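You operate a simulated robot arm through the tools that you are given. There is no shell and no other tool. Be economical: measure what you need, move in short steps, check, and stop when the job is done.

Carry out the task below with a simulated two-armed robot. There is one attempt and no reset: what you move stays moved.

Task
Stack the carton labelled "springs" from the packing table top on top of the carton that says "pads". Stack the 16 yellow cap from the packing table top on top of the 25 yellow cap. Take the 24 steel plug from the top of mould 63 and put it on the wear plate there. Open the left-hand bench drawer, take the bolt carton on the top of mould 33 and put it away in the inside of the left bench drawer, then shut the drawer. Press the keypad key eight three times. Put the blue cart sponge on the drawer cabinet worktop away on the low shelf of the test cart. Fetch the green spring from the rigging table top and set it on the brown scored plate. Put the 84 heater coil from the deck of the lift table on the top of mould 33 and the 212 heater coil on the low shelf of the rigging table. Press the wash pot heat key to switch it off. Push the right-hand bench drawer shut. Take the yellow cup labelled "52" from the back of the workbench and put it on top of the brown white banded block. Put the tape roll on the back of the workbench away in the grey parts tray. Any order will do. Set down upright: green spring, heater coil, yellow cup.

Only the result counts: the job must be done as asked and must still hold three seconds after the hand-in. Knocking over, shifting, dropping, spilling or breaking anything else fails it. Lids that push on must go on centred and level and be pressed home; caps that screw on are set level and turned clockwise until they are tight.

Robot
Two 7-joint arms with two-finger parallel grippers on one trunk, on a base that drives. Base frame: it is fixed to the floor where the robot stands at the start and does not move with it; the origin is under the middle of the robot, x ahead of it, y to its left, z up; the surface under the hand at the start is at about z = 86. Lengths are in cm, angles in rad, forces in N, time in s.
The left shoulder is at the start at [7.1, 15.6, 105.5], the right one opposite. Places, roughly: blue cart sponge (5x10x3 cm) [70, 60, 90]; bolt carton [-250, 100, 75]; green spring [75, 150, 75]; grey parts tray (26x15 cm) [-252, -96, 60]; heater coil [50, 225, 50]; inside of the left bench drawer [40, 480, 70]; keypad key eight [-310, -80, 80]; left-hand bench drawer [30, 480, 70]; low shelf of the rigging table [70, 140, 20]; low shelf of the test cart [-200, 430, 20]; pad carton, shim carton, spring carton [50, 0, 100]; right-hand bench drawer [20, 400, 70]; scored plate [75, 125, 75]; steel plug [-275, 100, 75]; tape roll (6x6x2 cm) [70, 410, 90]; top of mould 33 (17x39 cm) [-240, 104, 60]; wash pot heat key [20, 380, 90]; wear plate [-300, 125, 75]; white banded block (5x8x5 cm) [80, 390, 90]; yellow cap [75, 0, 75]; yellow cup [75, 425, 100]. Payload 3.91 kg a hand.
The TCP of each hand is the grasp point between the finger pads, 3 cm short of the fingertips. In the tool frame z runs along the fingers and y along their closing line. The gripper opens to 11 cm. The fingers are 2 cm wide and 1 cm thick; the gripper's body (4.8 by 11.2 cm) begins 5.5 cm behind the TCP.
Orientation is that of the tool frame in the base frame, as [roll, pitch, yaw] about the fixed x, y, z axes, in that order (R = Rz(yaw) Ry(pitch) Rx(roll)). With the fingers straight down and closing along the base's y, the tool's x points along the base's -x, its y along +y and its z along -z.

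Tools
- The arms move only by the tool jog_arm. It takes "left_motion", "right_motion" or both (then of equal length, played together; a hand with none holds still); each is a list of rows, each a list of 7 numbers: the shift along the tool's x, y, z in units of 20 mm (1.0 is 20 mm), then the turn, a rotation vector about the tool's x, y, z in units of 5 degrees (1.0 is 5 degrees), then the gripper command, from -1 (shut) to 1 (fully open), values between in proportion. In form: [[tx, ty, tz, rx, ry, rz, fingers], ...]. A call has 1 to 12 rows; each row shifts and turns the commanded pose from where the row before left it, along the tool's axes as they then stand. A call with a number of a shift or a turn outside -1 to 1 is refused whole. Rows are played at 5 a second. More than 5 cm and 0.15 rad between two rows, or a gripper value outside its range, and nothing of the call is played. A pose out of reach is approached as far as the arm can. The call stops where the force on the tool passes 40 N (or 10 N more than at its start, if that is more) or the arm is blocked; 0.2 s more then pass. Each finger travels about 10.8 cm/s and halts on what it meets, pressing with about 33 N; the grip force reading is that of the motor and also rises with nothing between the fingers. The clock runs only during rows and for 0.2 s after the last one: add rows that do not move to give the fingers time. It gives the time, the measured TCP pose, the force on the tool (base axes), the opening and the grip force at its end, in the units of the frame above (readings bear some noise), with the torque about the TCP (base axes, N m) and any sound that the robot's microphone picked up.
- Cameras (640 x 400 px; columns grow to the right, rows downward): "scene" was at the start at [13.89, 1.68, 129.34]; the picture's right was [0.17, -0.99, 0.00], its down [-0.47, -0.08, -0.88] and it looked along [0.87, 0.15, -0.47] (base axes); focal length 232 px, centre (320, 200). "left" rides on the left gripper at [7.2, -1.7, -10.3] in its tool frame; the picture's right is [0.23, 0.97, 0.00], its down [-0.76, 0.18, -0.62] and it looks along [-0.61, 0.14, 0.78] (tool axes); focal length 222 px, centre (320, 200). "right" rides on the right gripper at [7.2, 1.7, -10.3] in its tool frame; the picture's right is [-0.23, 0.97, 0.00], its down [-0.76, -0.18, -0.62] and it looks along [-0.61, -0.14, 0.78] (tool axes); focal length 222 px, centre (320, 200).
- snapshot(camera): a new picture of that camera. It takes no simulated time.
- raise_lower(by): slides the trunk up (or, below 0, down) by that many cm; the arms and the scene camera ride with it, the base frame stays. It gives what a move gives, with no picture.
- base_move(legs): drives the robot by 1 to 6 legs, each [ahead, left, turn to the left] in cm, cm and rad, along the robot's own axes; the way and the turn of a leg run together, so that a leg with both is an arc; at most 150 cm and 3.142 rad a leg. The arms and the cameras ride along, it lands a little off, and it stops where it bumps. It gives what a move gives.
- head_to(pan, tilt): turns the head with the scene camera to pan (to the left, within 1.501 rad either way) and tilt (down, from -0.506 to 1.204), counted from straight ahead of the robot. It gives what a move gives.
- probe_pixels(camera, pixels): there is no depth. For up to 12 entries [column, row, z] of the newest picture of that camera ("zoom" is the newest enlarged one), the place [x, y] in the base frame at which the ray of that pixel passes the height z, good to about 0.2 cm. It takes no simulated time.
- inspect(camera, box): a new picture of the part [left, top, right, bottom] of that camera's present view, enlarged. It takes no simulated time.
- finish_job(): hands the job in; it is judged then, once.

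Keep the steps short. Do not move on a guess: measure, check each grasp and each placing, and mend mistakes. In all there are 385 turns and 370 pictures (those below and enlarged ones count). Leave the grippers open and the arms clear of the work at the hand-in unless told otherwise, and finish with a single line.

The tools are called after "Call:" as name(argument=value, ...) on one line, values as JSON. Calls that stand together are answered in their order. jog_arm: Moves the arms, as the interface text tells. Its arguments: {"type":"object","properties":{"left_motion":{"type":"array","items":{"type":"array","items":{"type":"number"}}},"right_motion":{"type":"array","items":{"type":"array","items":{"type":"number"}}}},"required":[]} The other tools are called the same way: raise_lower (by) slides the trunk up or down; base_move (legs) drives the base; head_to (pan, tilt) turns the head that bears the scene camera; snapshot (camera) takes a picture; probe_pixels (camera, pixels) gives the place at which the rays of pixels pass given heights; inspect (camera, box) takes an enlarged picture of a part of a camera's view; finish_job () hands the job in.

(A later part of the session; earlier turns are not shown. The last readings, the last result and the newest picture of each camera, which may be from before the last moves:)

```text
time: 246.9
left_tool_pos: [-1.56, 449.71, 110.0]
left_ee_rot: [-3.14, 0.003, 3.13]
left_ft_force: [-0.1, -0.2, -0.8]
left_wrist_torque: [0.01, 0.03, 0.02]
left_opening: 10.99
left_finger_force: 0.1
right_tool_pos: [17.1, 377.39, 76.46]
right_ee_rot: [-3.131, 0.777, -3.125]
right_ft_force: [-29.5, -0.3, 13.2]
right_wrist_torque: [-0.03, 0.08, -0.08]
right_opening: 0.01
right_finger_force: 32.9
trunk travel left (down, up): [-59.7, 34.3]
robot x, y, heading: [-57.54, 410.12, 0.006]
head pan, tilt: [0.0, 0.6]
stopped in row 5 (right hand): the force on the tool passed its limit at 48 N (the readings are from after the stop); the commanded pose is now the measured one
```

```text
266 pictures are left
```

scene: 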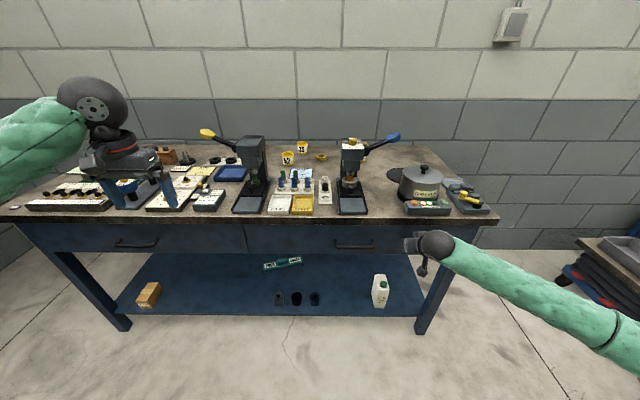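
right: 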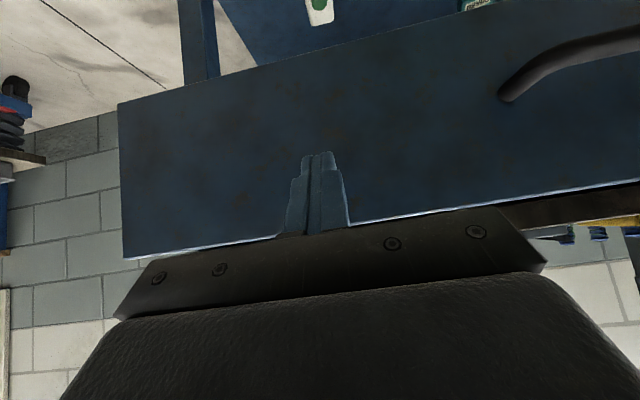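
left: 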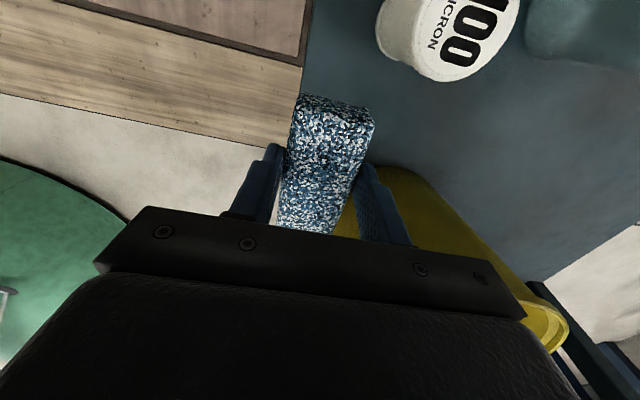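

Right drawer is shut. Now the left drawer handle: I retract the right hand and look at the handle with the left camera and a zoom.

Call:
jog_arm(right_motion=[[0.7, 0, -0.7, 0, 0, 0, -1], [0.7, 0, -0.7, 0, 0, 0, -1], [0.7, 0, -0.7, 0, 0, 0, 0], [0.7, -0.5, -0.7, 0, 0, 0, 1]])

Call:
snapshot(camera="left")

Call:
inspect(camera="scene", box=[80, 215, 200, 290])

```text
time: 247.9
left_tool_pos: [-1.58, 449.78, 110.09]
left_ee_rot: [-3.138, 0.005, 3.132]
left_ft_force: [-0.1, 0.2, -0.7]
left_wrist_torque: [-0.02, 0.0, -0.03]
left_opening: 11.0
left_finger_force: 0.0
right_tool_pos: [9.35, 376.31, 76.56]
right_ee_rot: [-3.133, 0.776, -3.128]
right_ft_force: [0.5, 0.4, -0.2]
right_wrist_torque: [-0.03, 0.0, 0.0]
right_opening: 10.99
right_finger_force: 0.1
trunk travel left (down, up): [-59.7, 34.3]
robot x, y, heading: [-57.44, 410.33, 0.006]
head pan, tilt: [0.0, 0.6]
```

```text
265 pictures are left
```

left: 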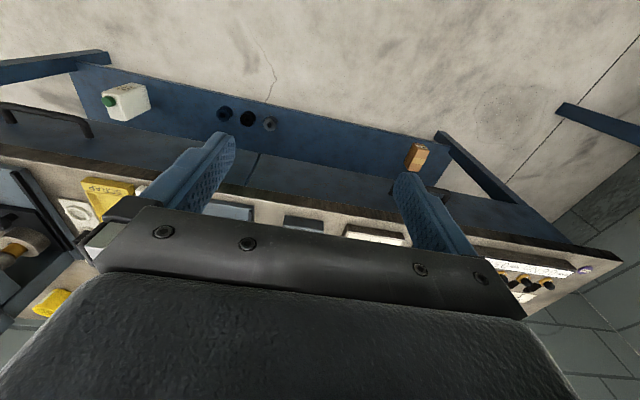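

```text
5.33 times, centred on (140, 252) of scene
```

zoom: 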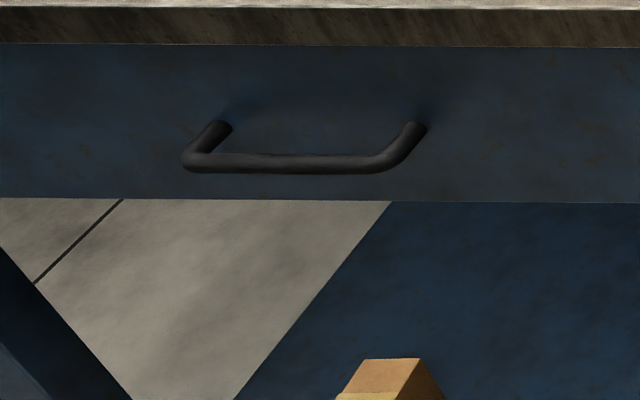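

Call:
probe_pixels(camera="zoom", pixels=[[222, 126, 76], [222, 126, 74], [418, 126, 76], [418, 126, 74], [290, 163, 76], [290, 163, 74], [187, 160, 75], [385, 160, 75], [320, 45, 82], [320, 200, 68]])

```text
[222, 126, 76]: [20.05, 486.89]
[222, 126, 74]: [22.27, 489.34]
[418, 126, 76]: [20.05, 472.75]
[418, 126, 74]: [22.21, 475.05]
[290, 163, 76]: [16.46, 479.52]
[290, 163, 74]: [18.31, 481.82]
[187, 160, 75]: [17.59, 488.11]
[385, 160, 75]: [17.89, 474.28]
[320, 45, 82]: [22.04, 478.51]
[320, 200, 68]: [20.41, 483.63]
```

The handle bar is at x≈16, z≈76.4, y 472.5–487. I turn the left hand so its fingers point forward-down with a vertical closing line, and bring the right hand up and straight; then move the base left.

Call:
jog_arm(left_motion=[[0, 0, 0, -0.505, -0.505, 0.97, 1], [0, 0, 0, -0.505, -0.505, 0.97, 1], [0, 0, 0, -0.505, -0.505, 0.97, 1], [0, 0, 0, -0.505, -0.505, 0.97, 1], [0, 0, 0, -0.505, -0.505, 0.97, 1], [0, 0, 0, -0.505, -0.505, 0.97, 1], [0, 0, 0, -0.505, -0.505, 0.97, 1], [0, 0, 0, -0.505, -0.505, 0.97, 1], [0, 0, 0, -0.505, -0.505, 0.97, 1], [0, 0, 0, -0.505, -0.505, 0.97, 1], [0, 0, 0, -0.505, -0.505, 0.97, 1], [0, 0, 0, -0.505, -0.505, 0.97, 1]], right_motion=[[-1, 0, -1, 0, 0, 0, 1], [-1, 0, -1, 0, 0, 0, 1], [-1, 0, -1, 0, 0, 0, 1], [-1, 0, -1, 0, 0, 0, 1], [-1, 0, -1, 0, 0, 0, 1], [-1, 0, -1, 0, 0, 0, 1], [-1, 0, -1, 0, 0, 0, 1], [-1, 0, -1, 0, 0, 0, 1], [-1, 0, -1, 0, 0, 0, 1], [0, 0, 0, 0, 1, 0, 1], [0, 0, 0, 0, 1, 0, 1], [0, 0, 0, 0, 1, 0, 1]])

Call:
jog_arm(left_motion=[[0, 0, 0, -0.505, -0.505, 0.97, 1], [0, 0, 0, -0.505, -0.505, 0.97, 1], [0, 0, 0, -0.505, -0.505, 0.97, 1], [0, 0, 0, -0.505, -0.505, 0.97, 1], [0, 0, 0, -0.505, -0.505, 0.97, 1], [0, 0, 0, 0, 0, 0, 1]], right_motion=[[0, 0, 0, 0, 1, 0, 1], [0, 0, 0, 0, 1, 0, 1], [0, 0, 0, 0, 1, 0, 1], [0, 0, 0, 0, 1, 0, 1], [0, 0, 0, 0, 1, 0, 1], [0, 0, 0, 0, 0.9, 0, 1]])

Call:
base_move(legs=[[0, 45, 0]])

Call:
snapshot(camera="scene")

```text
time: 250.5
left_tool_pos: [-1.54, 449.68, 109.85]
left_ee_rot: [2.444, 0.169, 2.004]
left_ft_force: [0.3, -1.3, -0.2]
left_wrist_torque: [-0.04, -0.01, 0.01]
left_opening: 11.01
left_finger_force: 0.1
right_tool_pos: [9.52, 376.5, 101.85]
right_ee_rot: [-3.132, 0.511, -3.128]
right_ft_force: [-0.1, 0.5, -0.4]
right_wrist_torque: [0.03, -0.01, 0.02]
right_opening: 11.0
right_finger_force: 0.0
trunk travel left (down, up): [-59.7, 34.3]
robot x, y, heading: [-57.81, 410.53, 0.007]
head pan, tilt: [0.0, 0.6]
```

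```text
time: 251.9
left_tool_pos: [0.52, 450.56, 110.27]
left_ee_rot: [2.181, 0.003, 1.558]
left_ft_force: [0.3, 0.6, -0.5]
left_wrist_torque: [0.01, 0.0, -0.02]
left_opening: 11.0
left_finger_force: 0.1
left hand out of reach, approached as far as the arm can: row 2, 3, 4
right_tool_pos: [9.5, 376.34, 101.81]
right_ee_rot: [-3.133, -0.001, -3.135]
right_ft_force: [-0.2, -0.1, -0.8]
right_wrist_torque: [-0.02, 0.04, -0.01]
right_opening: 10.99
right_finger_force: 0.1
trunk travel left (down, up): [-59.7, 34.3]
robot x, y, heading: [-57.54, 410.13, 0.01]
head pan, tilt: [0.0, 0.6]
```

```text
time: 254.6
left_tool_pos: [-0.21, 496.44, 110.24]
left_ee_rot: [2.182, 0.003, 1.561]
left_ft_force: [-0.9, 0.0, -0.4]
left_wrist_torque: [-0.02, 0.01, -0.03]
left_opening: 11.02
left_finger_force: 0.1
right_tool_pos: [9.3, 422.38, 101.89]
right_ee_rot: [-3.132, 0.0, -3.131]
right_ft_force: [-0.8, -0.3, 0.0]
right_wrist_torque: [0.0, 0.03, 0.01]
right_opening: 10.98
right_finger_force: 0.0
trunk travel left (down, up): [-59.7, 34.3]
robot x, y, heading: [-57.98, 456.49, 0.014]
head pan, tilt: [0.0, 0.6]
```

```text
263 pictures are left
```

scene: 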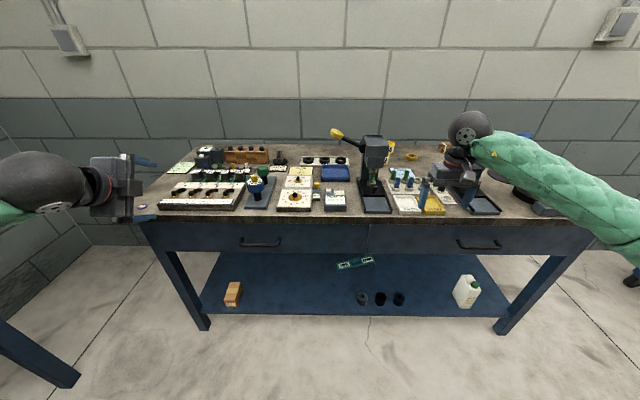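

Left hand is oriented fingers forward-down. I move to a pre-grasp point 8 cm out from the bar with the fingers opened only ~3.2 cm.

Call:
jog_arm(left_motion=[[-0.7, -0.77, 1, 0, 0, 0, -0.42], [-0.7, -0.77, 1, 0, 0, 0, -0.42], [-0.7, -0.77, 1, 0, 0, 0, -0.42], [-0.7, -0.77, 1, 0, 0, 0, -0.42], [-0.7, -0.77, 1, 0, 0, 0, -0.42], [-0.7, -0.77, 1, 0, 0, 0, -0.42], [-0.7, -0.77, 1, 0, 0, 0, -0.42], [-0.7, -0.77, 1, 0, 0, 0, -0.42], [-0.7, -0.77, 1, 0, 0, 0, -0.42], [-0.7, -0.77, 1, 0, 0, 0, -0.42], [-0.7, -0.77, 1, 0, 0, 0, -0.42], [-0.7, -0.77, 1, 0, 0, 0, -0.42]])

Call:
snapshot(camera="left")

Call:
inspect(camera="scene", box=[180, 200, 340, 290])

```text
time: 257.2
left_tool_pos: [8.6, 479.56, 81.22]
left_ee_rot: [2.182, 0.005, 1.564]
left_ft_force: [0.3, -0.7, -0.2]
left_wrist_torque: [0.04, 0.01, 0.02]
left_opening: 3.2
left_finger_force: 0.0
right_tool_pos: [9.31, 422.39, 101.82]
right_ee_rot: [-3.134, -0.002, -3.131]
right_ft_force: [0.3, 1.0, 0.2]
right_wrist_torque: [0.02, 0.04, 0.0]
right_opening: 10.98
right_finger_force: 0.1
trunk travel left (down, up): [-59.7, 34.3]
robot x, y, heading: [-58.2, 455.91, 0.014]
head pan, tilt: [0.0, 0.6]
```

```text
262 pictures are left
```

left: 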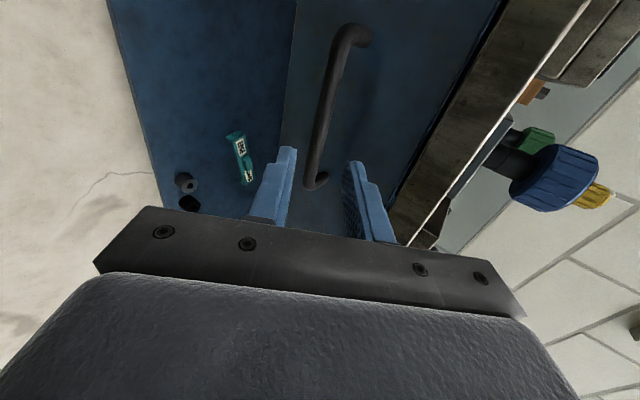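

```text
4.00 times, centred on (260, 245) of scene
```

zoom: 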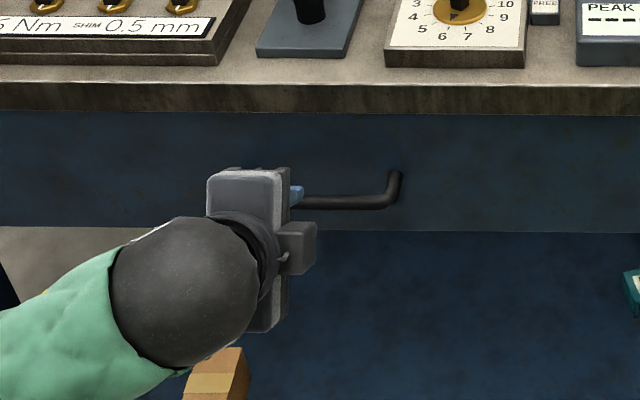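

The bar is right in line between the fingers (pixel 322,138). I advance 7.6 cm along the fingers and close.

Call:
jog_arm(left_motion=[[0, 0, 1, 0, 0, 0, -0.42], [0, 0, 1, 0, 0, 0, -0.42], [0, 0, 1, 0, 0, 0, -0.42], [0, 0, 0.7, 0, 0, 0, -0.42], [0, 0, 0, 0, 0, 0, -0.42]])

Call:
snapshot(camera="left")

```text
time: 258.4
left_tool_pos: [14.88, 479.43, 77.22]
left_ee_rot: [2.18, 0.003, 1.561]
left_ft_force: [-0.2, -1.1, -0.5]
left_wrist_torque: [0.03, 0.01, 0.02]
left_opening: 3.19
left_finger_force: 0.2
right_tool_pos: [9.24, 422.4, 101.87]
right_ee_rot: [-3.135, 0.002, -3.13]
right_ft_force: [-0.2, -0.4, -0.7]
right_wrist_torque: [0.03, 0.01, 0.01]
right_opening: 10.99
right_finger_force: 0.0
trunk travel left (down, up): [-59.7, 34.3]
robot x, y, heading: [-58.38, 456.34, 0.009]
head pan, tilt: [0.0, 0.6]
```

```text
260 pictures are left
```

left: 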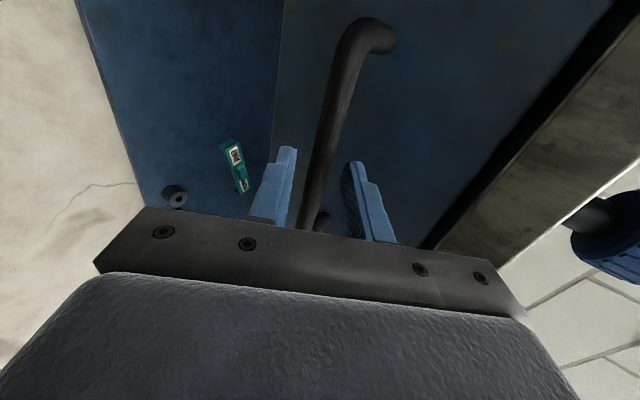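

Call:
jog_arm(left_motion=[[0, 0, 0, 0, 0, 0, -1], [0, 0, 0, 0, 0, 0, -1], [0, -0.57, -0.82, 0, 0, 0, -1], [0, -0.57, -0.82, 0, 0, 0, -1], [0, -0.57, -0.82, 0, 0, 0, -1], [0, 0, 0, 0, 0, 0, -1]])

Call:
snapshot(camera="scene")

```text
time: 259.8
left_tool_pos: [8.74, 479.3, 77.18]
left_ee_rot: [2.182, 0.005, 1.56]
left_ft_force: [-0.9, -5.9, -4.5]
left_wrist_torque: [-0.47, 0.11, 0.0]
left_opening: 1.34
left_finger_force: 45.0
right_tool_pos: [9.26, 422.29, 101.79]
right_ee_rot: [-3.137, -0.002, -3.131]
right_ft_force: [0.3, 0.1, 0.2]
right_wrist_torque: [0.0, -0.03, -0.01]
right_opening: 11.01
right_finger_force: 0.1
trunk travel left (down, up): [-59.7, 34.3]
robot x, y, heading: [-58.02, 456.09, 0.006]
head pan, tilt: [0.0, 0.6]
```

```text
259 pictures are left
```

scene: 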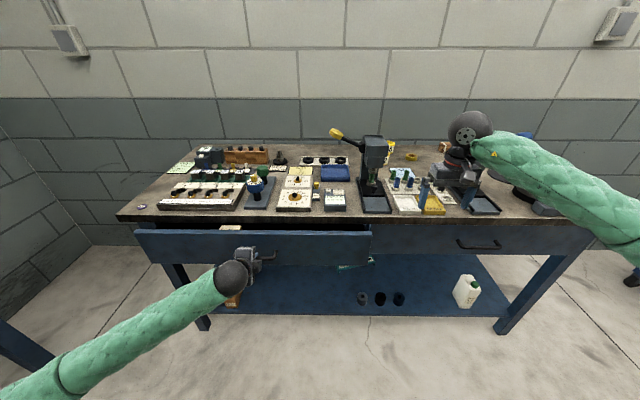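

The drawer slides. I pull it on by driving the base back 15 cm.

Call:
base_move(legs=[[-15, 0, 0]])

Call:
snapshot(camera="scene")

```text
time: 261.2
left_tool_pos: [-6.62, 479.31, 77.16]
left_ee_rot: [2.181, 0.004, 1.562]
left_ft_force: [1.9, 13.2, -6.8]
left_wrist_torque: [0.47, 0.16, 1.4]
left_opening: 1.35
left_finger_force: 45.3
right_tool_pos: [-6.18, 422.25, 101.95]
right_ee_rot: [-3.132, 0.0, -3.132]
right_ft_force: [-1.2, -0.8, 0.2]
right_wrist_torque: [-0.02, 0.0, -0.03]
right_opening: 11.02
right_finger_force: 0.0
trunk travel left (down, up): [-59.7, 34.3]
robot x, y, heading: [-72.81, 456.1, 0.007]
head pan, tilt: [0.0, 0.6]
```

```text
258 pictures are left
```

scene: 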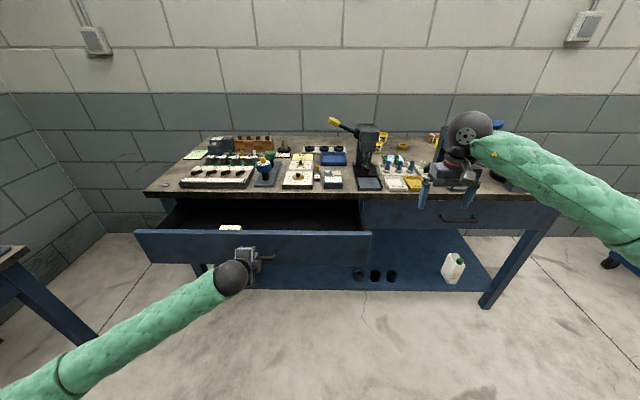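

The drawer is open about 21 cm. I release the handle and back off along the fingers, then up.

Call:
jog_arm(left_motion=[[0, 0, 0, 0, 0, 0, -0.42], [0, 0, 0, 0, 0, 0, -0.42], [0, 0, -1, 0, 0, 0, -0.42], [0, 0, -1, 0, 0, 0, -0.42], [0, 0, -1, 0, 0, 0, -0.42], [0, 0, -1, 0, 0, 0, -0.42]])

Call:
snapshot(camera="left")

```text
time: 262.6
left_tool_pos: [-13.21, 479.33, 81.84]
left_ee_rot: [2.183, 0.0, 1.561]
left_ft_force: [-0.5, 0.3, 0.0]
left_wrist_torque: [0.03, 0.02, 0.07]
left_opening: 3.19
left_finger_force: 0.1
right_tool_pos: [-6.09, 422.14, 101.89]
right_ee_rot: [-3.135, -0.001, -3.129]
right_ft_force: [0.2, -0.6, 0.2]
right_wrist_torque: [-0.01, 0.04, 0.0]
right_opening: 11.01
right_finger_force: 0.1
trunk travel left (down, up): [-59.7, 34.3]
robot x, y, heading: [-73.28, 455.64, 0.008]
head pan, tilt: [0.0, 0.6]
```

```text
257 pictures are left
```

left: 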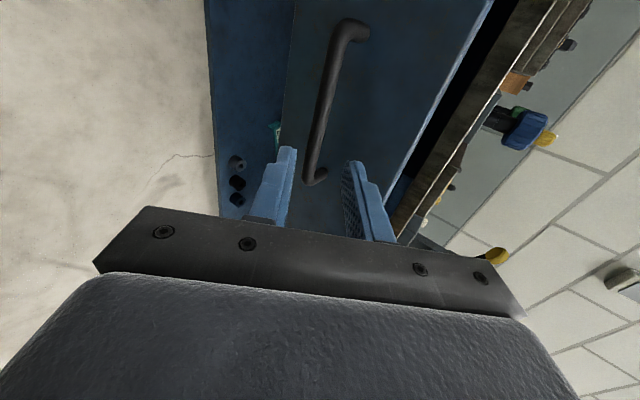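

Clear of the handle. I raise the trunk and turn the left hand back to pointing down.

Call:
raise_lower(by=25)

Call:
jog_arm(left_motion=[[0, 0, 0, 0.505, 0.505, -0.97, 1], [0, 0, 0, 0.505, 0.505, -0.97, 1], [0, 0, 0, 0.505, 0.505, -0.97, 1], [0, 0, 0, 0.505, 0.505, -0.97, 1], [0, 0, 0, 0.505, 0.505, -0.97, 1], [0, 0, 0, 0.505, 0.505, -0.97, 1], [0, 0, 0, 0.505, 0.505, -0.97, 1], [0, 0, 0, 0.505, 0.505, -0.97, 1], [0, 0, 0, 0.505, 0.505, -0.97, 1], [0, 0, 0, 0.505, 0.505, -0.97, 1], [0, 0, 0, 0.505, 0.505, -0.97, 1], [0, 0, 0, 0.505, 0.505, -0.97, 1]])

Call:
jog_arm(left_motion=[[0, 0, 0, 0.505, 0.505, -0.97, 1], [0, 0, 0, 0.505, 0.505, -0.97, 1], [0, 0, 0, 0.505, 0.505, -0.97, 1], [0, 0, 0, 0.505, 0.505, -0.97, 1], [0, 0, 0, 0.505, 0.505, -0.97, 1]])

Call:
base_move(legs=[[0, -52, 0], [35, 0, 0]])

Call:
head_to(pan=0.1, tilt=0.65)

Call:
snapshot(camera="scene")

```text
time: 265.2
left_tool_pos: [-13.04, 479.4, 106.74]
left_ee_rot: [2.184, 0.002, 1.564]
left_ft_force: [0.7, -0.4, -0.5]
left_wrist_torque: [0.01, 0.0, 0.01]
left_opening: 3.19
left_finger_force: 0.0
right_tool_pos: [-6.08, 422.09, 126.91]
right_ee_rot: [-3.134, 0.0, -3.13]
right_ft_force: [-0.3, 0.2, -0.3]
right_wrist_torque: [-0.01, 0.01, 0.03]
right_opening: 10.98
right_finger_force: 0.0
trunk travel left (down, up): [-84.7, 9.3]
robot x, y, heading: [-73.52, 456.32, 0.007]
head pan, tilt: [0.0, 0.6]
```

```text
time: 267.8
left_tool_pos: [-12.92, 479.38, 106.72]
left_ee_rot: [2.881, 0.165, 2.688]
left_ft_force: [0.1, -0.8, 0.2]
left_wrist_torque: [0.02, -0.03, -0.01]
left_opening: 11.02
left_finger_force: 0.0
right_tool_pos: [-6.01, 422.19, 126.81]
right_ee_rot: [-3.133, -0.004, -3.133]
right_ft_force: [0.2, 0.2, -0.1]
right_wrist_torque: [0.02, 0.01, -0.04]
right_opening: 11.02
right_finger_force: 0.0
trunk travel left (down, up): [-84.7, 9.3]
robot x, y, heading: [-73.62, 455.85, 0.009]
head pan, tilt: [0.0, 0.6]
```

```text
time: 269.0
left_tool_pos: [-13.12, 479.26, 106.88]
left_ee_rot: [-3.137, 0.001, 3.136]
left_ft_force: [0.4, -1.0, -0.5]
left_wrist_torque: [-0.02, -0.01, 0.02]
left_opening: 11.0
left_finger_force: 0.0
right_tool_pos: [-5.99, 422.22, 126.88]
right_ee_rot: [-3.135, 0.0, -3.132]
right_ft_force: [-0.1, -0.3, -0.9]
right_wrist_torque: [-0.03, -0.03, -0.01]
right_opening: 10.99
right_finger_force: 0.0
trunk travel left (down, up): [-84.7, 9.3]
robot x, y, heading: [-73.31, 455.88, 0.008]
head pan, tilt: [0.0, 0.6]
```

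```text
time: 273.9
left_tool_pos: [23.38, 427.46, 106.77]
left_ee_rot: [-3.14, -0.001, 3.127]
left_ft_force: [-0.6, -0.2, 0.4]
left_wrist_torque: [0.02, 0.01, 0.03]
left_opening: 10.99
left_finger_force: 0.0
right_tool_pos: [30.02, 370.14, 126.91]
right_ee_rot: [-3.134, 0.001, -3.138]
right_ft_force: [-0.2, 0.6, 0.9]
right_wrist_torque: [-0.01, -0.02, 0.01]
right_opening: 11.01
right_finger_force: 0.0
trunk travel left (down, up): [-84.7, 9.3]
robot x, y, heading: [-37.29, 404.3, 0.001]
head pan, tilt: [0.0, 0.6]
```

```text
time: 274.6
left_tool_pos: [23.44, 427.26, 106.8]
left_ee_rot: [-3.14, 0.001, 3.128]
left_ft_force: [0.9, 0.9, -0.2]
left_wrist_torque: [-0.02, 0.0, -0.01]
left_opening: 11.0
left_finger_force: 0.1
right_tool_pos: [30.06, 370.04, 126.75]
right_ee_rot: [-3.134, -0.003, -3.137]
right_ft_force: [0.4, -1.1, 0.4]
right_wrist_torque: [0.0, -0.01, 0.01]
right_opening: 11.02
right_finger_force: 0.0
trunk travel left (down, up): [-84.7, 9.3]
robot x, y, heading: [-36.82, 404.43, 0.003]
head pan, tilt: [0.099, 0.649]
```

```text
256 pictures are left
```

scene: 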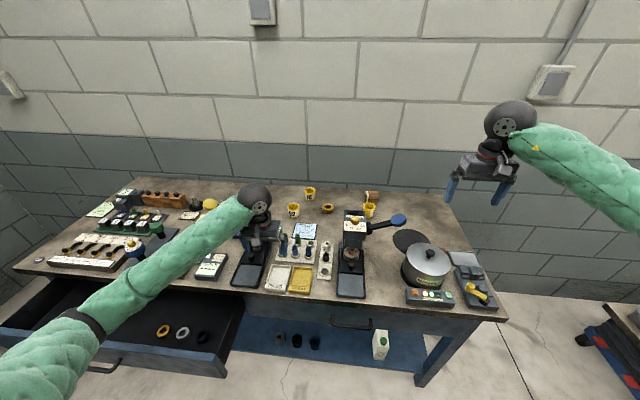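

Call:
inspect(camera="scene", box=[270, 170, 430, 270])

Call:
probe_pixels(camera="zoom", pixels=[[90, 185, 86], [160, 110, 86], [395, 185, 86], [410, 125, 86], [230, 158, 87], [338, 220, 110], [338, 220, 105], [515, 205, 115]])

```text
4.00 times, centred on (350, 220) of scene
```

zoom: 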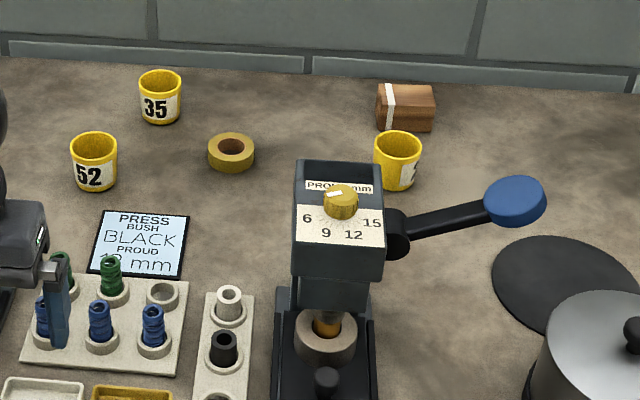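

```text
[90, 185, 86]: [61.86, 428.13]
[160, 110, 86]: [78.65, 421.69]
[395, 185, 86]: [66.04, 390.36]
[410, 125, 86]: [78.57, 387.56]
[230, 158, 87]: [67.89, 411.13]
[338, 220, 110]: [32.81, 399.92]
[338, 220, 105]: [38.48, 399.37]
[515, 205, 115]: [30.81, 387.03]
```

Cup 52 is near (63.5, 428), the tape roll at (68, 411), and the block's front at (78.6, 387.6). I raise the left hand clear of the press, drive 13 cm closer, and go above the cup.

Call:
jog_arm(left_motion=[[0, 0, -1, 0, 0, 0, 1], [0, 0, -1, 0, 0, 0, 1], [0, 0, -1, 0, 0, 0, 1], [0, 0, -1, 0, 0, 0, 1], [0, 0, -1, 0, 0, 0, 1], [0, 0, -1, 0, 0, 0, 1], [0, 0, -1, 0, 0, 0, 1], [0, 0, -1, 0, 0, 0, 1], [0, 0, -1, 0, 0, 0, 1], [0, 0, -1, 0, 0, 0, 1], [-1, 0, 0, 0, 0, 0, 1], [-1, 0, 0, 0, 0, 0, 1]])

Call:
base_move(legs=[[13, 0, 0]])

Call:
jog_arm(left_motion=[[-1, 0, 0, 0, 0, 0, 1], [-1, 0, 0, 0, 0, 0, 1], [-1, 0, 0, 0, 0, 0, 1], [-1, 0, 0, 0, 0, 0, 1], [-1, 0, 0, 0, 0, 0, 1], [-1, 0, 0.5, 0, 0, 0, 1], [-1, 0, 1, 0, 0, 0, 1], [-1, 0, 1, 0, 0, 0, 1], [-1, 0, 1, 0, 0, 0, 1], [0, 0, 1, 0, 0, 0, 1], [0, 0, 1, 0, 0, 0, 1], [0, 0, 1, 0, 0, 0, 1]])

Call:
snapshot(camera="left")

Call:
snapshot(camera="scene")

```text
time: 277.2
left_tool_pos: [27.41, 427.35, 126.78]
left_ee_rot: [-3.14, 0.0, 3.126]
left_ft_force: [0.6, -0.6, -0.9]
left_wrist_torque: [0.0, 0.01, 0.01]
left_opening: 11.02
left_finger_force: 0.1
right_tool_pos: [30.0, 370.16, 126.87]
right_ee_rot: [-3.135, -0.002, -3.135]
right_ft_force: [0.3, 0.2, 0.1]
right_wrist_torque: [-0.04, 0.02, -0.01]
right_opening: 11.01
right_finger_force: 0.0
trunk travel left (down, up): [-84.7, 9.3]
robot x, y, heading: [-37.04, 404.65, 0.007]
head pan, tilt: [0.099, 0.649]
```

```text
time: 278.4
left_tool_pos: [40.31, 427.29, 126.88]
left_ee_rot: [-3.139, 0.001, 3.127]
left_ft_force: [-0.5, 0.0, 0.0]
left_wrist_torque: [0.0, -0.01, 0.0]
left_opening: 11.0
left_finger_force: 0.2
right_tool_pos: [42.81, 370.19, 126.96]
right_ee_rot: [-3.134, -0.001, -3.139]
right_ft_force: [0.2, -0.3, 0.3]
right_wrist_torque: [-0.01, 0.01, -0.01]
right_opening: 11.01
right_finger_force: 0.1
trunk travel left (down, up): [-84.7, 9.3]
robot x, y, heading: [-24.25, 404.66, 0.001]
head pan, tilt: [0.099, 0.649]
```

```text
time: 281.1
left_tool_pos: [58.55, 426.92, 113.59]
left_ee_rot: [-3.138, -0.002, 3.131]
left_ft_force: [-0.2, 0.0, 0.8]
left_wrist_torque: [0.0, 0.0, -0.01]
left_opening: 11.02
left_finger_force: 0.1
right_tool_pos: [42.89, 370.04, 126.91]
right_ee_rot: [-3.134, -0.001, -3.138]
right_ft_force: [-0.5, -0.9, -0.4]
right_wrist_torque: [0.01, 0.02, 0.01]
right_opening: 11.01
right_finger_force: 0.0
trunk travel left (down, up): [-84.7, 9.3]
robot x, y, heading: [-23.9, 404.22, 0.004]
head pan, tilt: [0.099, 0.649]
```

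```text
254 pictures are left
```

left: 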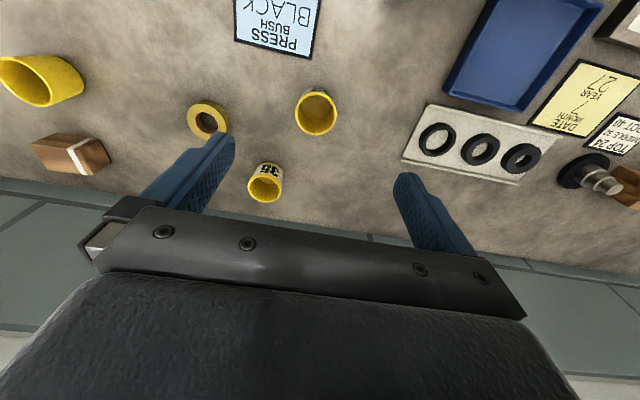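

```text
253 pictures are left
```

scene: 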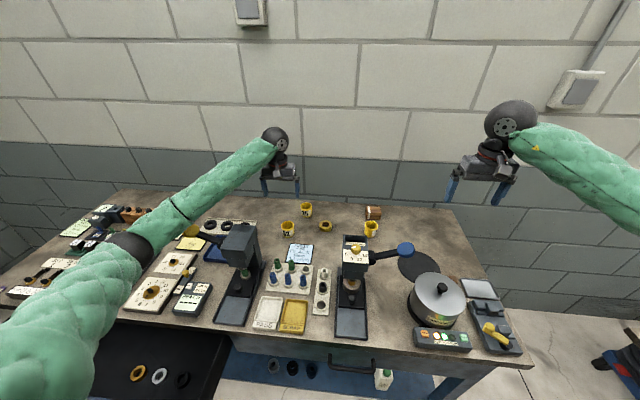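

Call:
inspect(camera="left", box=[256, 60, 416, 160])

Call:
probe_pixels(camera="left", pixels=[[316, 108, 92], [316, 108, 90], [208, 120, 88], [208, 120, 86]])

Call:
inspect(camera="scene", box=[260, 190, 400, 260])

```text
4.00 times, centred on (336, 110) of left
```

zoom: 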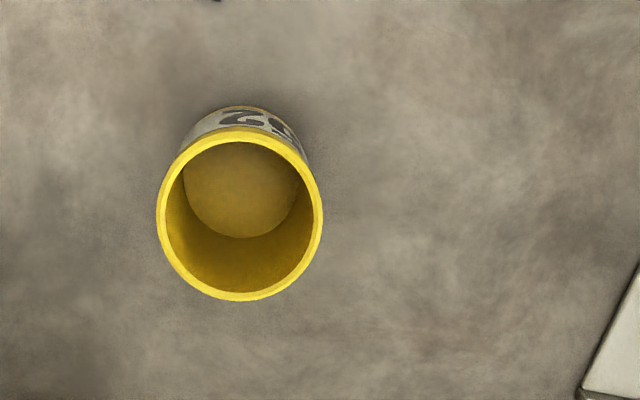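

```text
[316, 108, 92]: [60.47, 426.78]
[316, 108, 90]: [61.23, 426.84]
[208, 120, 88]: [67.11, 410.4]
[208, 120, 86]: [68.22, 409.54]
```

```text
4.57 times, centred on (330, 225) of scene
```

zoom: 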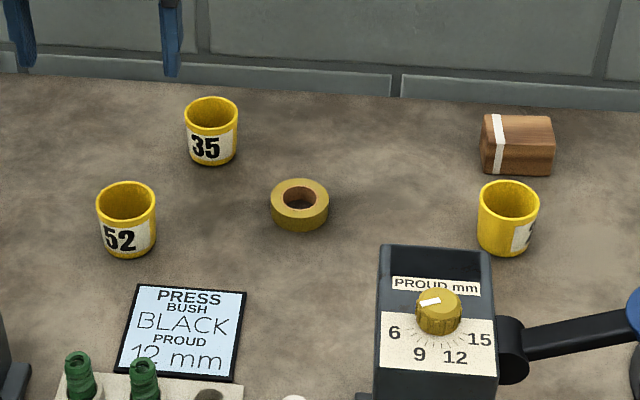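

Call:
probe_pixels(camera="zoom", pixels=[[126, 202, 92], [126, 202, 90], [127, 257, 86], [300, 195, 88], [482, 148, 90], [553, 148, 90], [484, 116, 91], [551, 118, 91], [485, 175, 86], [552, 176, 86]])

Call:
probe_pixels(camera="left", pixels=[[34, 150, 91], [98, 138, 91], [110, 160, 91], [78, 175, 91], [318, 129, 92], [316, 91, 92], [295, 113, 92], [337, 113, 92]])

```text
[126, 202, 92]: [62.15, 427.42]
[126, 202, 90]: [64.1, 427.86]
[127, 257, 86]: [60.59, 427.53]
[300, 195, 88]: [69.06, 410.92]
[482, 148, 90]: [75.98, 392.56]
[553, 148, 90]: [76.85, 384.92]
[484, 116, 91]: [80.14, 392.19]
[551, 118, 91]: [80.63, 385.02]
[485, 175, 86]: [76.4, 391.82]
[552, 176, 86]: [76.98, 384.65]
```

```text
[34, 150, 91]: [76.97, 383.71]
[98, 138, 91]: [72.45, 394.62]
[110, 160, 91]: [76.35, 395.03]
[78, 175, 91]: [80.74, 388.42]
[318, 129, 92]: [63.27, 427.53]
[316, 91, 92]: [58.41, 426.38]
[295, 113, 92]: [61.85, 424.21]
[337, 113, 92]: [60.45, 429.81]
```

The cup's rim centre is about (61.0, 427.1, 93), bench surface about 88. I descend half way and check.

Call:
jog_arm(left_motion=[[-0.6, 0.05, 1, 0, 0, 0, 1], [-0.6, 0.05, 1, 0, 0, 0, 0.6], [0, 0, 1, 0, 0, 0, 0.5], [0, 0, 1, 0, 0, 0, 0.5], [0, 0, 1, 0, 0, 0, 0.5], [0, 0, 1, 0, 0, 0, 0.5], [0, 0, 0, 0, 0, 0, 0.5]])

Call:
snapshot(camera="left")

Call:
snapshot(camera="scene")

```text
time: 282.6
left_tool_pos: [60.79, 427.15, 101.98]
left_ee_rot: [-3.14, 0.0, 3.127]
left_ft_force: [-1.1, 0.6, 0.6]
left_wrist_torque: [0.0, -0.02, -0.02]
left_opening: 8.26
left_finger_force: 0.0
right_tool_pos: [43.15, 370.03, 126.82]
right_ee_rot: [-3.134, 0.0, -3.138]
right_ft_force: [0.6, -0.6, -0.2]
right_wrist_torque: [-0.01, 0.01, 0.0]
right_opening: 11.0
right_finger_force: 0.1
trunk travel left (down, up): [-84.7, 9.3]
robot x, y, heading: [-24.71, 404.41, 0.002]
head pan, tilt: [0.099, 0.649]
```

```text
250 pictures are left
```

left: 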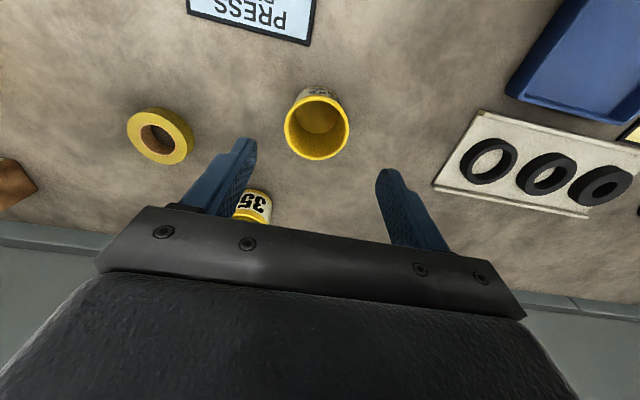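

```text
249 pictures are left
```

scene: 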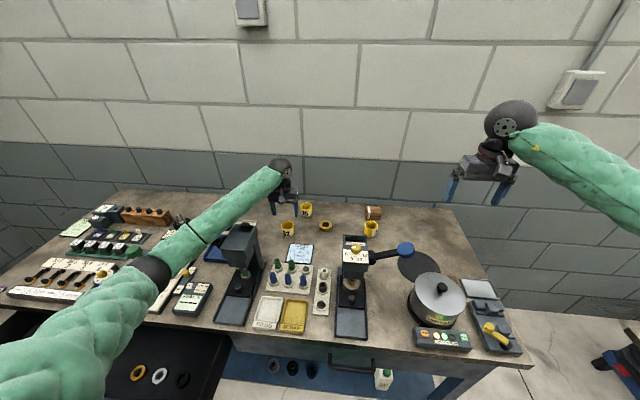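

Call:
probe_pixels(camera="left", pixels=[[317, 124, 93], [317, 95, 93], [319, 160, 93], [284, 127, 93], [350, 127, 93], [157, 137, 90], [250, 205, 93]])

```text
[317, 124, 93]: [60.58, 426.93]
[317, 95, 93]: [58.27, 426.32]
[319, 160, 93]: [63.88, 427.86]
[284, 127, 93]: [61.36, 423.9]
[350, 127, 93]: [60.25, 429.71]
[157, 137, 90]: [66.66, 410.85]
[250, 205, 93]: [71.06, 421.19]
```

Centre confirmed at (61.0, 427.0). I descend to z=92 and grip.

Call:
jog_arm(left_motion=[[-0.12, -0.05, 1, 0, 0, 0, 0.5], [0, 0, 1, 0, 0, 0, 0.5], [0, 0, 1, 0, 0, 0, 0.5], [0, 0, 1, 0, 0, 0, 0.5], [0, 0, 0.9, 0, 0, 0, 0.5], [0, 0, 0, 0, 0, 0, 0.5], [0, 0, 0, 0, 0, 0, -1], [0, 0, 0, 0, 0, 0, -1], [0, 0, 0, 0, 0, 0, -1]])

Call:
snapshot(camera="left")

```text
time: 284.9
left_tool_pos: [63.67, 429.09, 99.95]
left_ee_rot: [-3.138, 0.101, -3.124]
left_ft_force: [0.4, 0.4, 1.1]
left_wrist_torque: [0.01, 0.01, -0.02]
left_opening: 0.01
left_finger_force: 32.9
right_tool_pos: [41.82, 369.95, 127.19]
right_ee_rot: [-3.137, 0.01, -3.135]
right_ft_force: [0.2, 0.0, 0.0]
right_wrist_torque: [-0.01, 0.0, 0.0]
right_opening: 11.02
right_finger_force: 0.0
trunk travel left (down, up): [-84.7, 9.3]
robot x, y, heading: [-24.27, 404.07, 0.01]
head pan, tilt: [0.099, 0.649]
stopped in row 9 (left hand): the arm was blocked; the commanded pose is now the measured one
```

```text
248 pictures are left
```

left: 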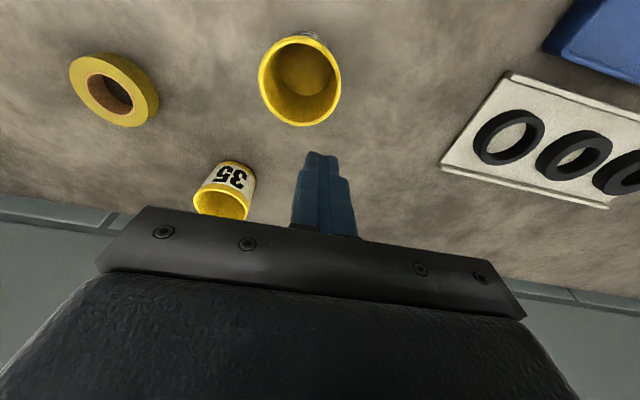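

The forearm got blocked, probably on the press. I open and back up at once, then look.

Call:
jog_arm(left_motion=[[0, 0, -1, 0, 0, 0, -1], [0, 0, -1, 0, 0, 0, -1], [0, 0, -1, 0, 0, 0, -1], [0, 0, -1, 0, 0, 0, -1], [0, 0, -1, 0, 0, 0, -1]])

Call:
snapshot(camera="scene")

Call:
inspect(camera="scene", box=[0, 180, 260, 360])

```text
time: 286.1
left_tool_pos: [63.28, 428.8, 107.95]
left_ee_rot: [-3.134, 0.075, -3.135]
left_ft_force: [-0.4, -0.2, -0.2]
left_wrist_torque: [0.01, 0.02, 0.02]
left_opening: 0.02
left_finger_force: 33.1
right_tool_pos: [42.92, 370.04, 126.87]
right_ee_rot: [-3.136, 0.0, -3.137]
right_ft_force: [0.1, -1.1, -0.5]
right_wrist_torque: [0.02, 0.02, 0.03]
right_opening: 11.0
right_finger_force: 0.1
trunk travel left (down, up): [-84.7, 9.3]
robot x, y, heading: [-24.24, 404.33, 0.001]
head pan, tilt: [0.099, 0.649]
```

```text
247 pictures are left
```

scene: 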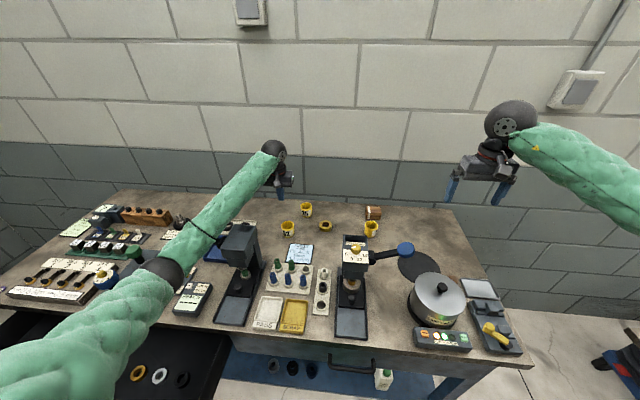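

```text
2.22 times, centred on (130, 270) of scene
```

zoom: 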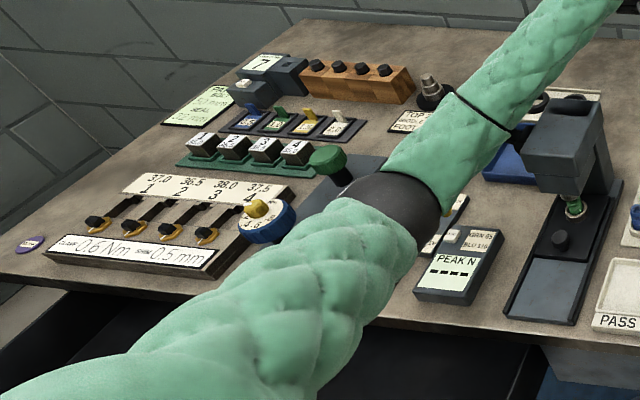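

I lift the left hand 16 cm more and inspect the press and its lever for any change.

Call:
jog_arm(left_motion=[[0, 0, -1, 0, 0.2, 0, -1], [0, 0, -1, 0, 0.2, 0, 1], [0, 0, -1, 0, 0.2, 0, 1], [0, 0, -1, 0, 0.2, 0, 1], [0, 0, -1, 0, 0, 0, 1], [0, 0, -1, 0, 0, 0, 1], [0, 0, -1, 0, 0, 0, 1], [0, 0, -1, 0, 0, 0, 1]])

Call:
inspect(camera="scene", box=[120, 190, 300, 330])

```text
time: 287.9
left_tool_pos: [62.91, 429.09, 124.02]
left_ee_rot: [-3.135, 0.007, -3.134]
left_ft_force: [-0.8, 0.7, 0.0]
left_wrist_torque: [0.0, -0.04, -0.01]
left_opening: 11.01
left_finger_force: 0.0
right_tool_pos: [42.96, 370.14, 126.86]
right_ee_rot: [-3.134, 0.0, -3.138]
right_ft_force: [0.3, 0.0, 0.3]
right_wrist_torque: [-0.01, -0.03, -0.01]
right_opening: 10.97
right_finger_force: 0.1
trunk travel left (down, up): [-84.7, 9.3]
robot x, y, heading: [-23.99, 404.56, 0.004]
head pan, tilt: [0.099, 0.649]
```

```text
2.86 times, centred on (210, 260) of scene
```

zoom: 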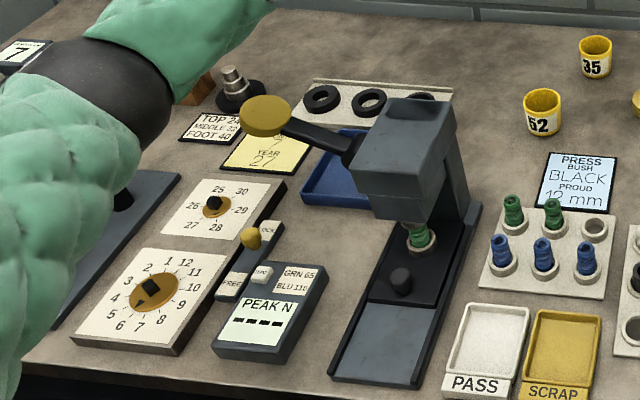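

The press's gauge still shows dashes and the lever stands as before. I shift the base 19 cm to the right so the left forearm passes to the right of that press.

Call:
base_move(legs=[[0, -19, 0]])

Call:
jog_arm(left_motion=[[0, 1, 0, 0, 0, 0, 1], [0, 1, 0, 0, 0, 0, 1], [0, 1, 0, 0, 0, 0, 1], [0, 1, 0, 0, 0, 0, 1], [0, 1, 0, 0, 0, 0, 1], [0, 1, 0.5, 0, 0, 0, 1], [0.4, 1, 1, 0, 0, 0, 0.5], [0.4, 1, 1, 0, 0, 0, 0.5], [0, 0.6, 1, 0, 0, 0, 0.5], [0, 0, 1, 0, 0, 0, 0.5]])

Call:
snapshot(camera="scene")

```text
time: 289.4
left_tool_pos: [62.93, 410.17, 124.02]
left_ee_rot: [-3.134, 0.004, -3.135]
left_ft_force: [-0.1, -0.3, 0.0]
left_wrist_torque: [0.0, 0.02, 0.04]
left_opening: 10.99
left_finger_force: 0.1
right_tool_pos: [43.05, 351.33, 127.01]
right_ee_rot: [-3.135, 0.0, -3.14]
right_ft_force: [0.2, 0.1, -0.2]
right_wrist_torque: [0.01, 0.0, 0.01]
right_opening: 11.0
right_finger_force: 0.0
trunk travel left (down, up): [-84.7, 9.3]
robot x, y, heading: [-23.95, 385.64, 0.0]
head pan, tilt: [0.099, 0.649]
```

```text
time: 291.6
left_tool_pos: [61.33, 427.42, 114.7]
left_ee_rot: [-3.136, 0.008, -3.134]
left_ft_force: [0.1, -0.7, 0.4]
left_wrist_torque: [0.0, -0.02, -0.02]
left_opening: 8.25
left_finger_force: 0.0
right_tool_pos: [43.06, 351.32, 126.93]
right_ee_rot: [-3.135, -0.001, -3.14]
right_ft_force: [-0.1, -0.6, -0.6]
right_wrist_torque: [0.02, 0.0, -0.03]
right_opening: 10.99
right_finger_force: 0.1
trunk travel left (down, up): [-84.7, 9.3]
robot x, y, heading: [-24.07, 385.62, 0.008]
head pan, tilt: [0.099, 0.649]
```

```text
244 pictures are left
```

scene: 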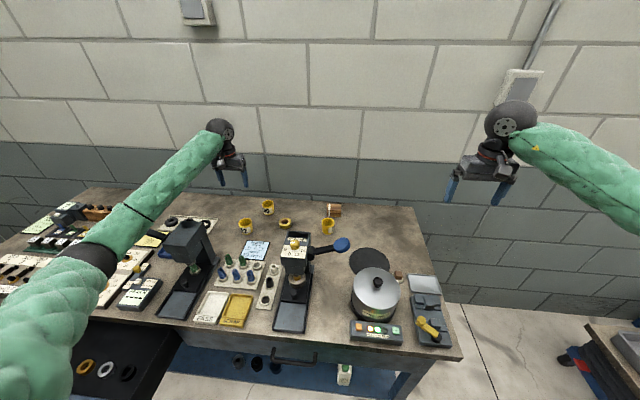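

Call:
inspect(camera="scene", box=[40, 180, 260, 330])

Call:
snapshot(camera="left")

```text
2.67 times, centred on (150, 255) of scene
```

zoom: 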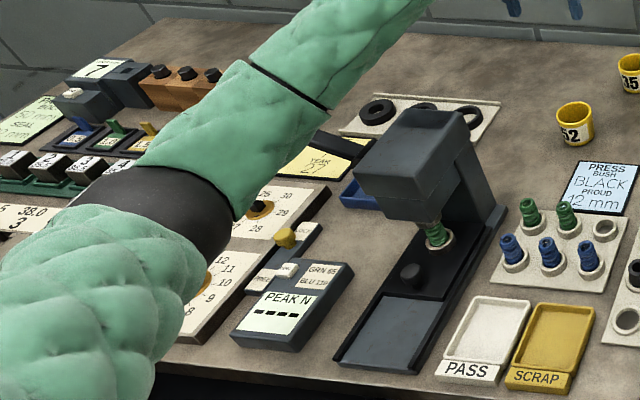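

```text
242 pictures are left
```

left: 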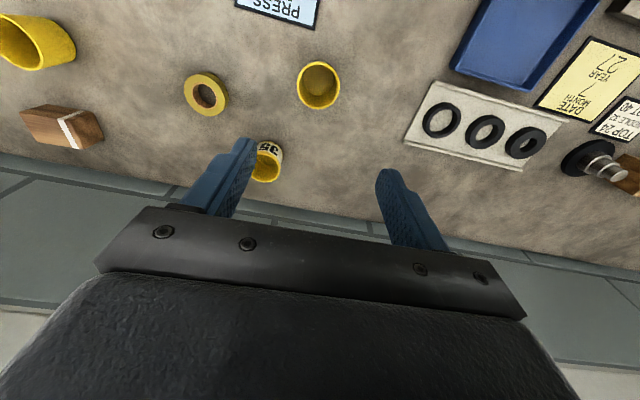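

Call:
probe_pixels(camera="zoom", pixels=[[340, 362, 88], [430, 370, 88], [504, 210, 88], [355, 178, 105], [355, 178, 110], [400, 108, 105], [400, 108, 110], [470, 120, 108], [170, 230, 115], [170, 230, 125]])

```text
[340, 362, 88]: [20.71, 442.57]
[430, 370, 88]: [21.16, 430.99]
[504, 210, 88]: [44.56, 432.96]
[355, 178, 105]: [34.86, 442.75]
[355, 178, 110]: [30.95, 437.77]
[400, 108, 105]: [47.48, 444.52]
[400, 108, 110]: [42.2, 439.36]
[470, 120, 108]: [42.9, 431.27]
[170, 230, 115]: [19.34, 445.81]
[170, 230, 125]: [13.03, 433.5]
```

The press head top is z≈107. From here the arm becomes nearly straight as it reaches down, which keeps the forearm right of the press. I descend in small steps, watching.

Call:
jog_arm(left_motion=[[0, 0, 1, 0, 0, 0, 0.5], [0, 0, 1, 0, 0, 0, 0.5], [0, 0, 1, 0, 0, 0, 0.5], [0, 0, 1, 0, 0, 0, 0.5], [0, 0, 0, 0, 0, 0, 0.5]])

Call:
snapshot(camera="scene")

```text
time: 292.8
left_tool_pos: [61.34, 427.15, 106.96]
left_ee_rot: [-3.134, 0.004, -3.134]
left_ft_force: [0.1, -1.3, 0.2]
left_wrist_torque: [-0.03, -0.02, 0.04]
left_opening: 8.25
left_finger_force: 0.0
right_tool_pos: [42.95, 351.38, 126.81]
right_ee_rot: [-3.134, -0.002, -3.14]
right_ft_force: [0.6, -0.1, -0.9]
right_wrist_torque: [-0.01, -0.03, -0.02]
right_opening: 10.98
right_finger_force: 0.0
trunk travel left (down, up): [-84.7, 9.3]
robot x, y, heading: [-23.95, 385.64, -0.003]
head pan, tilt: [0.099, 0.649]
```

```text
241 pictures are left
```

scene: 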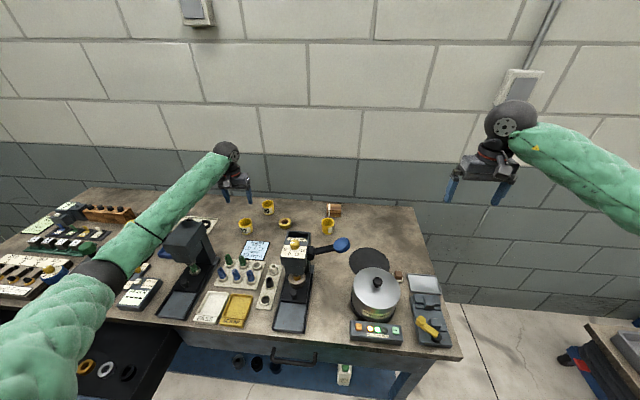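

Call:
probe_pixels(camera="scene", pixels=[[105, 272, 110], [105, 272, 118], [105, 272, 126], [160, 215, 120], [190, 185, 123]])

```text
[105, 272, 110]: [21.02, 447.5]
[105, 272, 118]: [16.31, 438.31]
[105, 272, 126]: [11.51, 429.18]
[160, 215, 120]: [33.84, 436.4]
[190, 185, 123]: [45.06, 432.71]
```

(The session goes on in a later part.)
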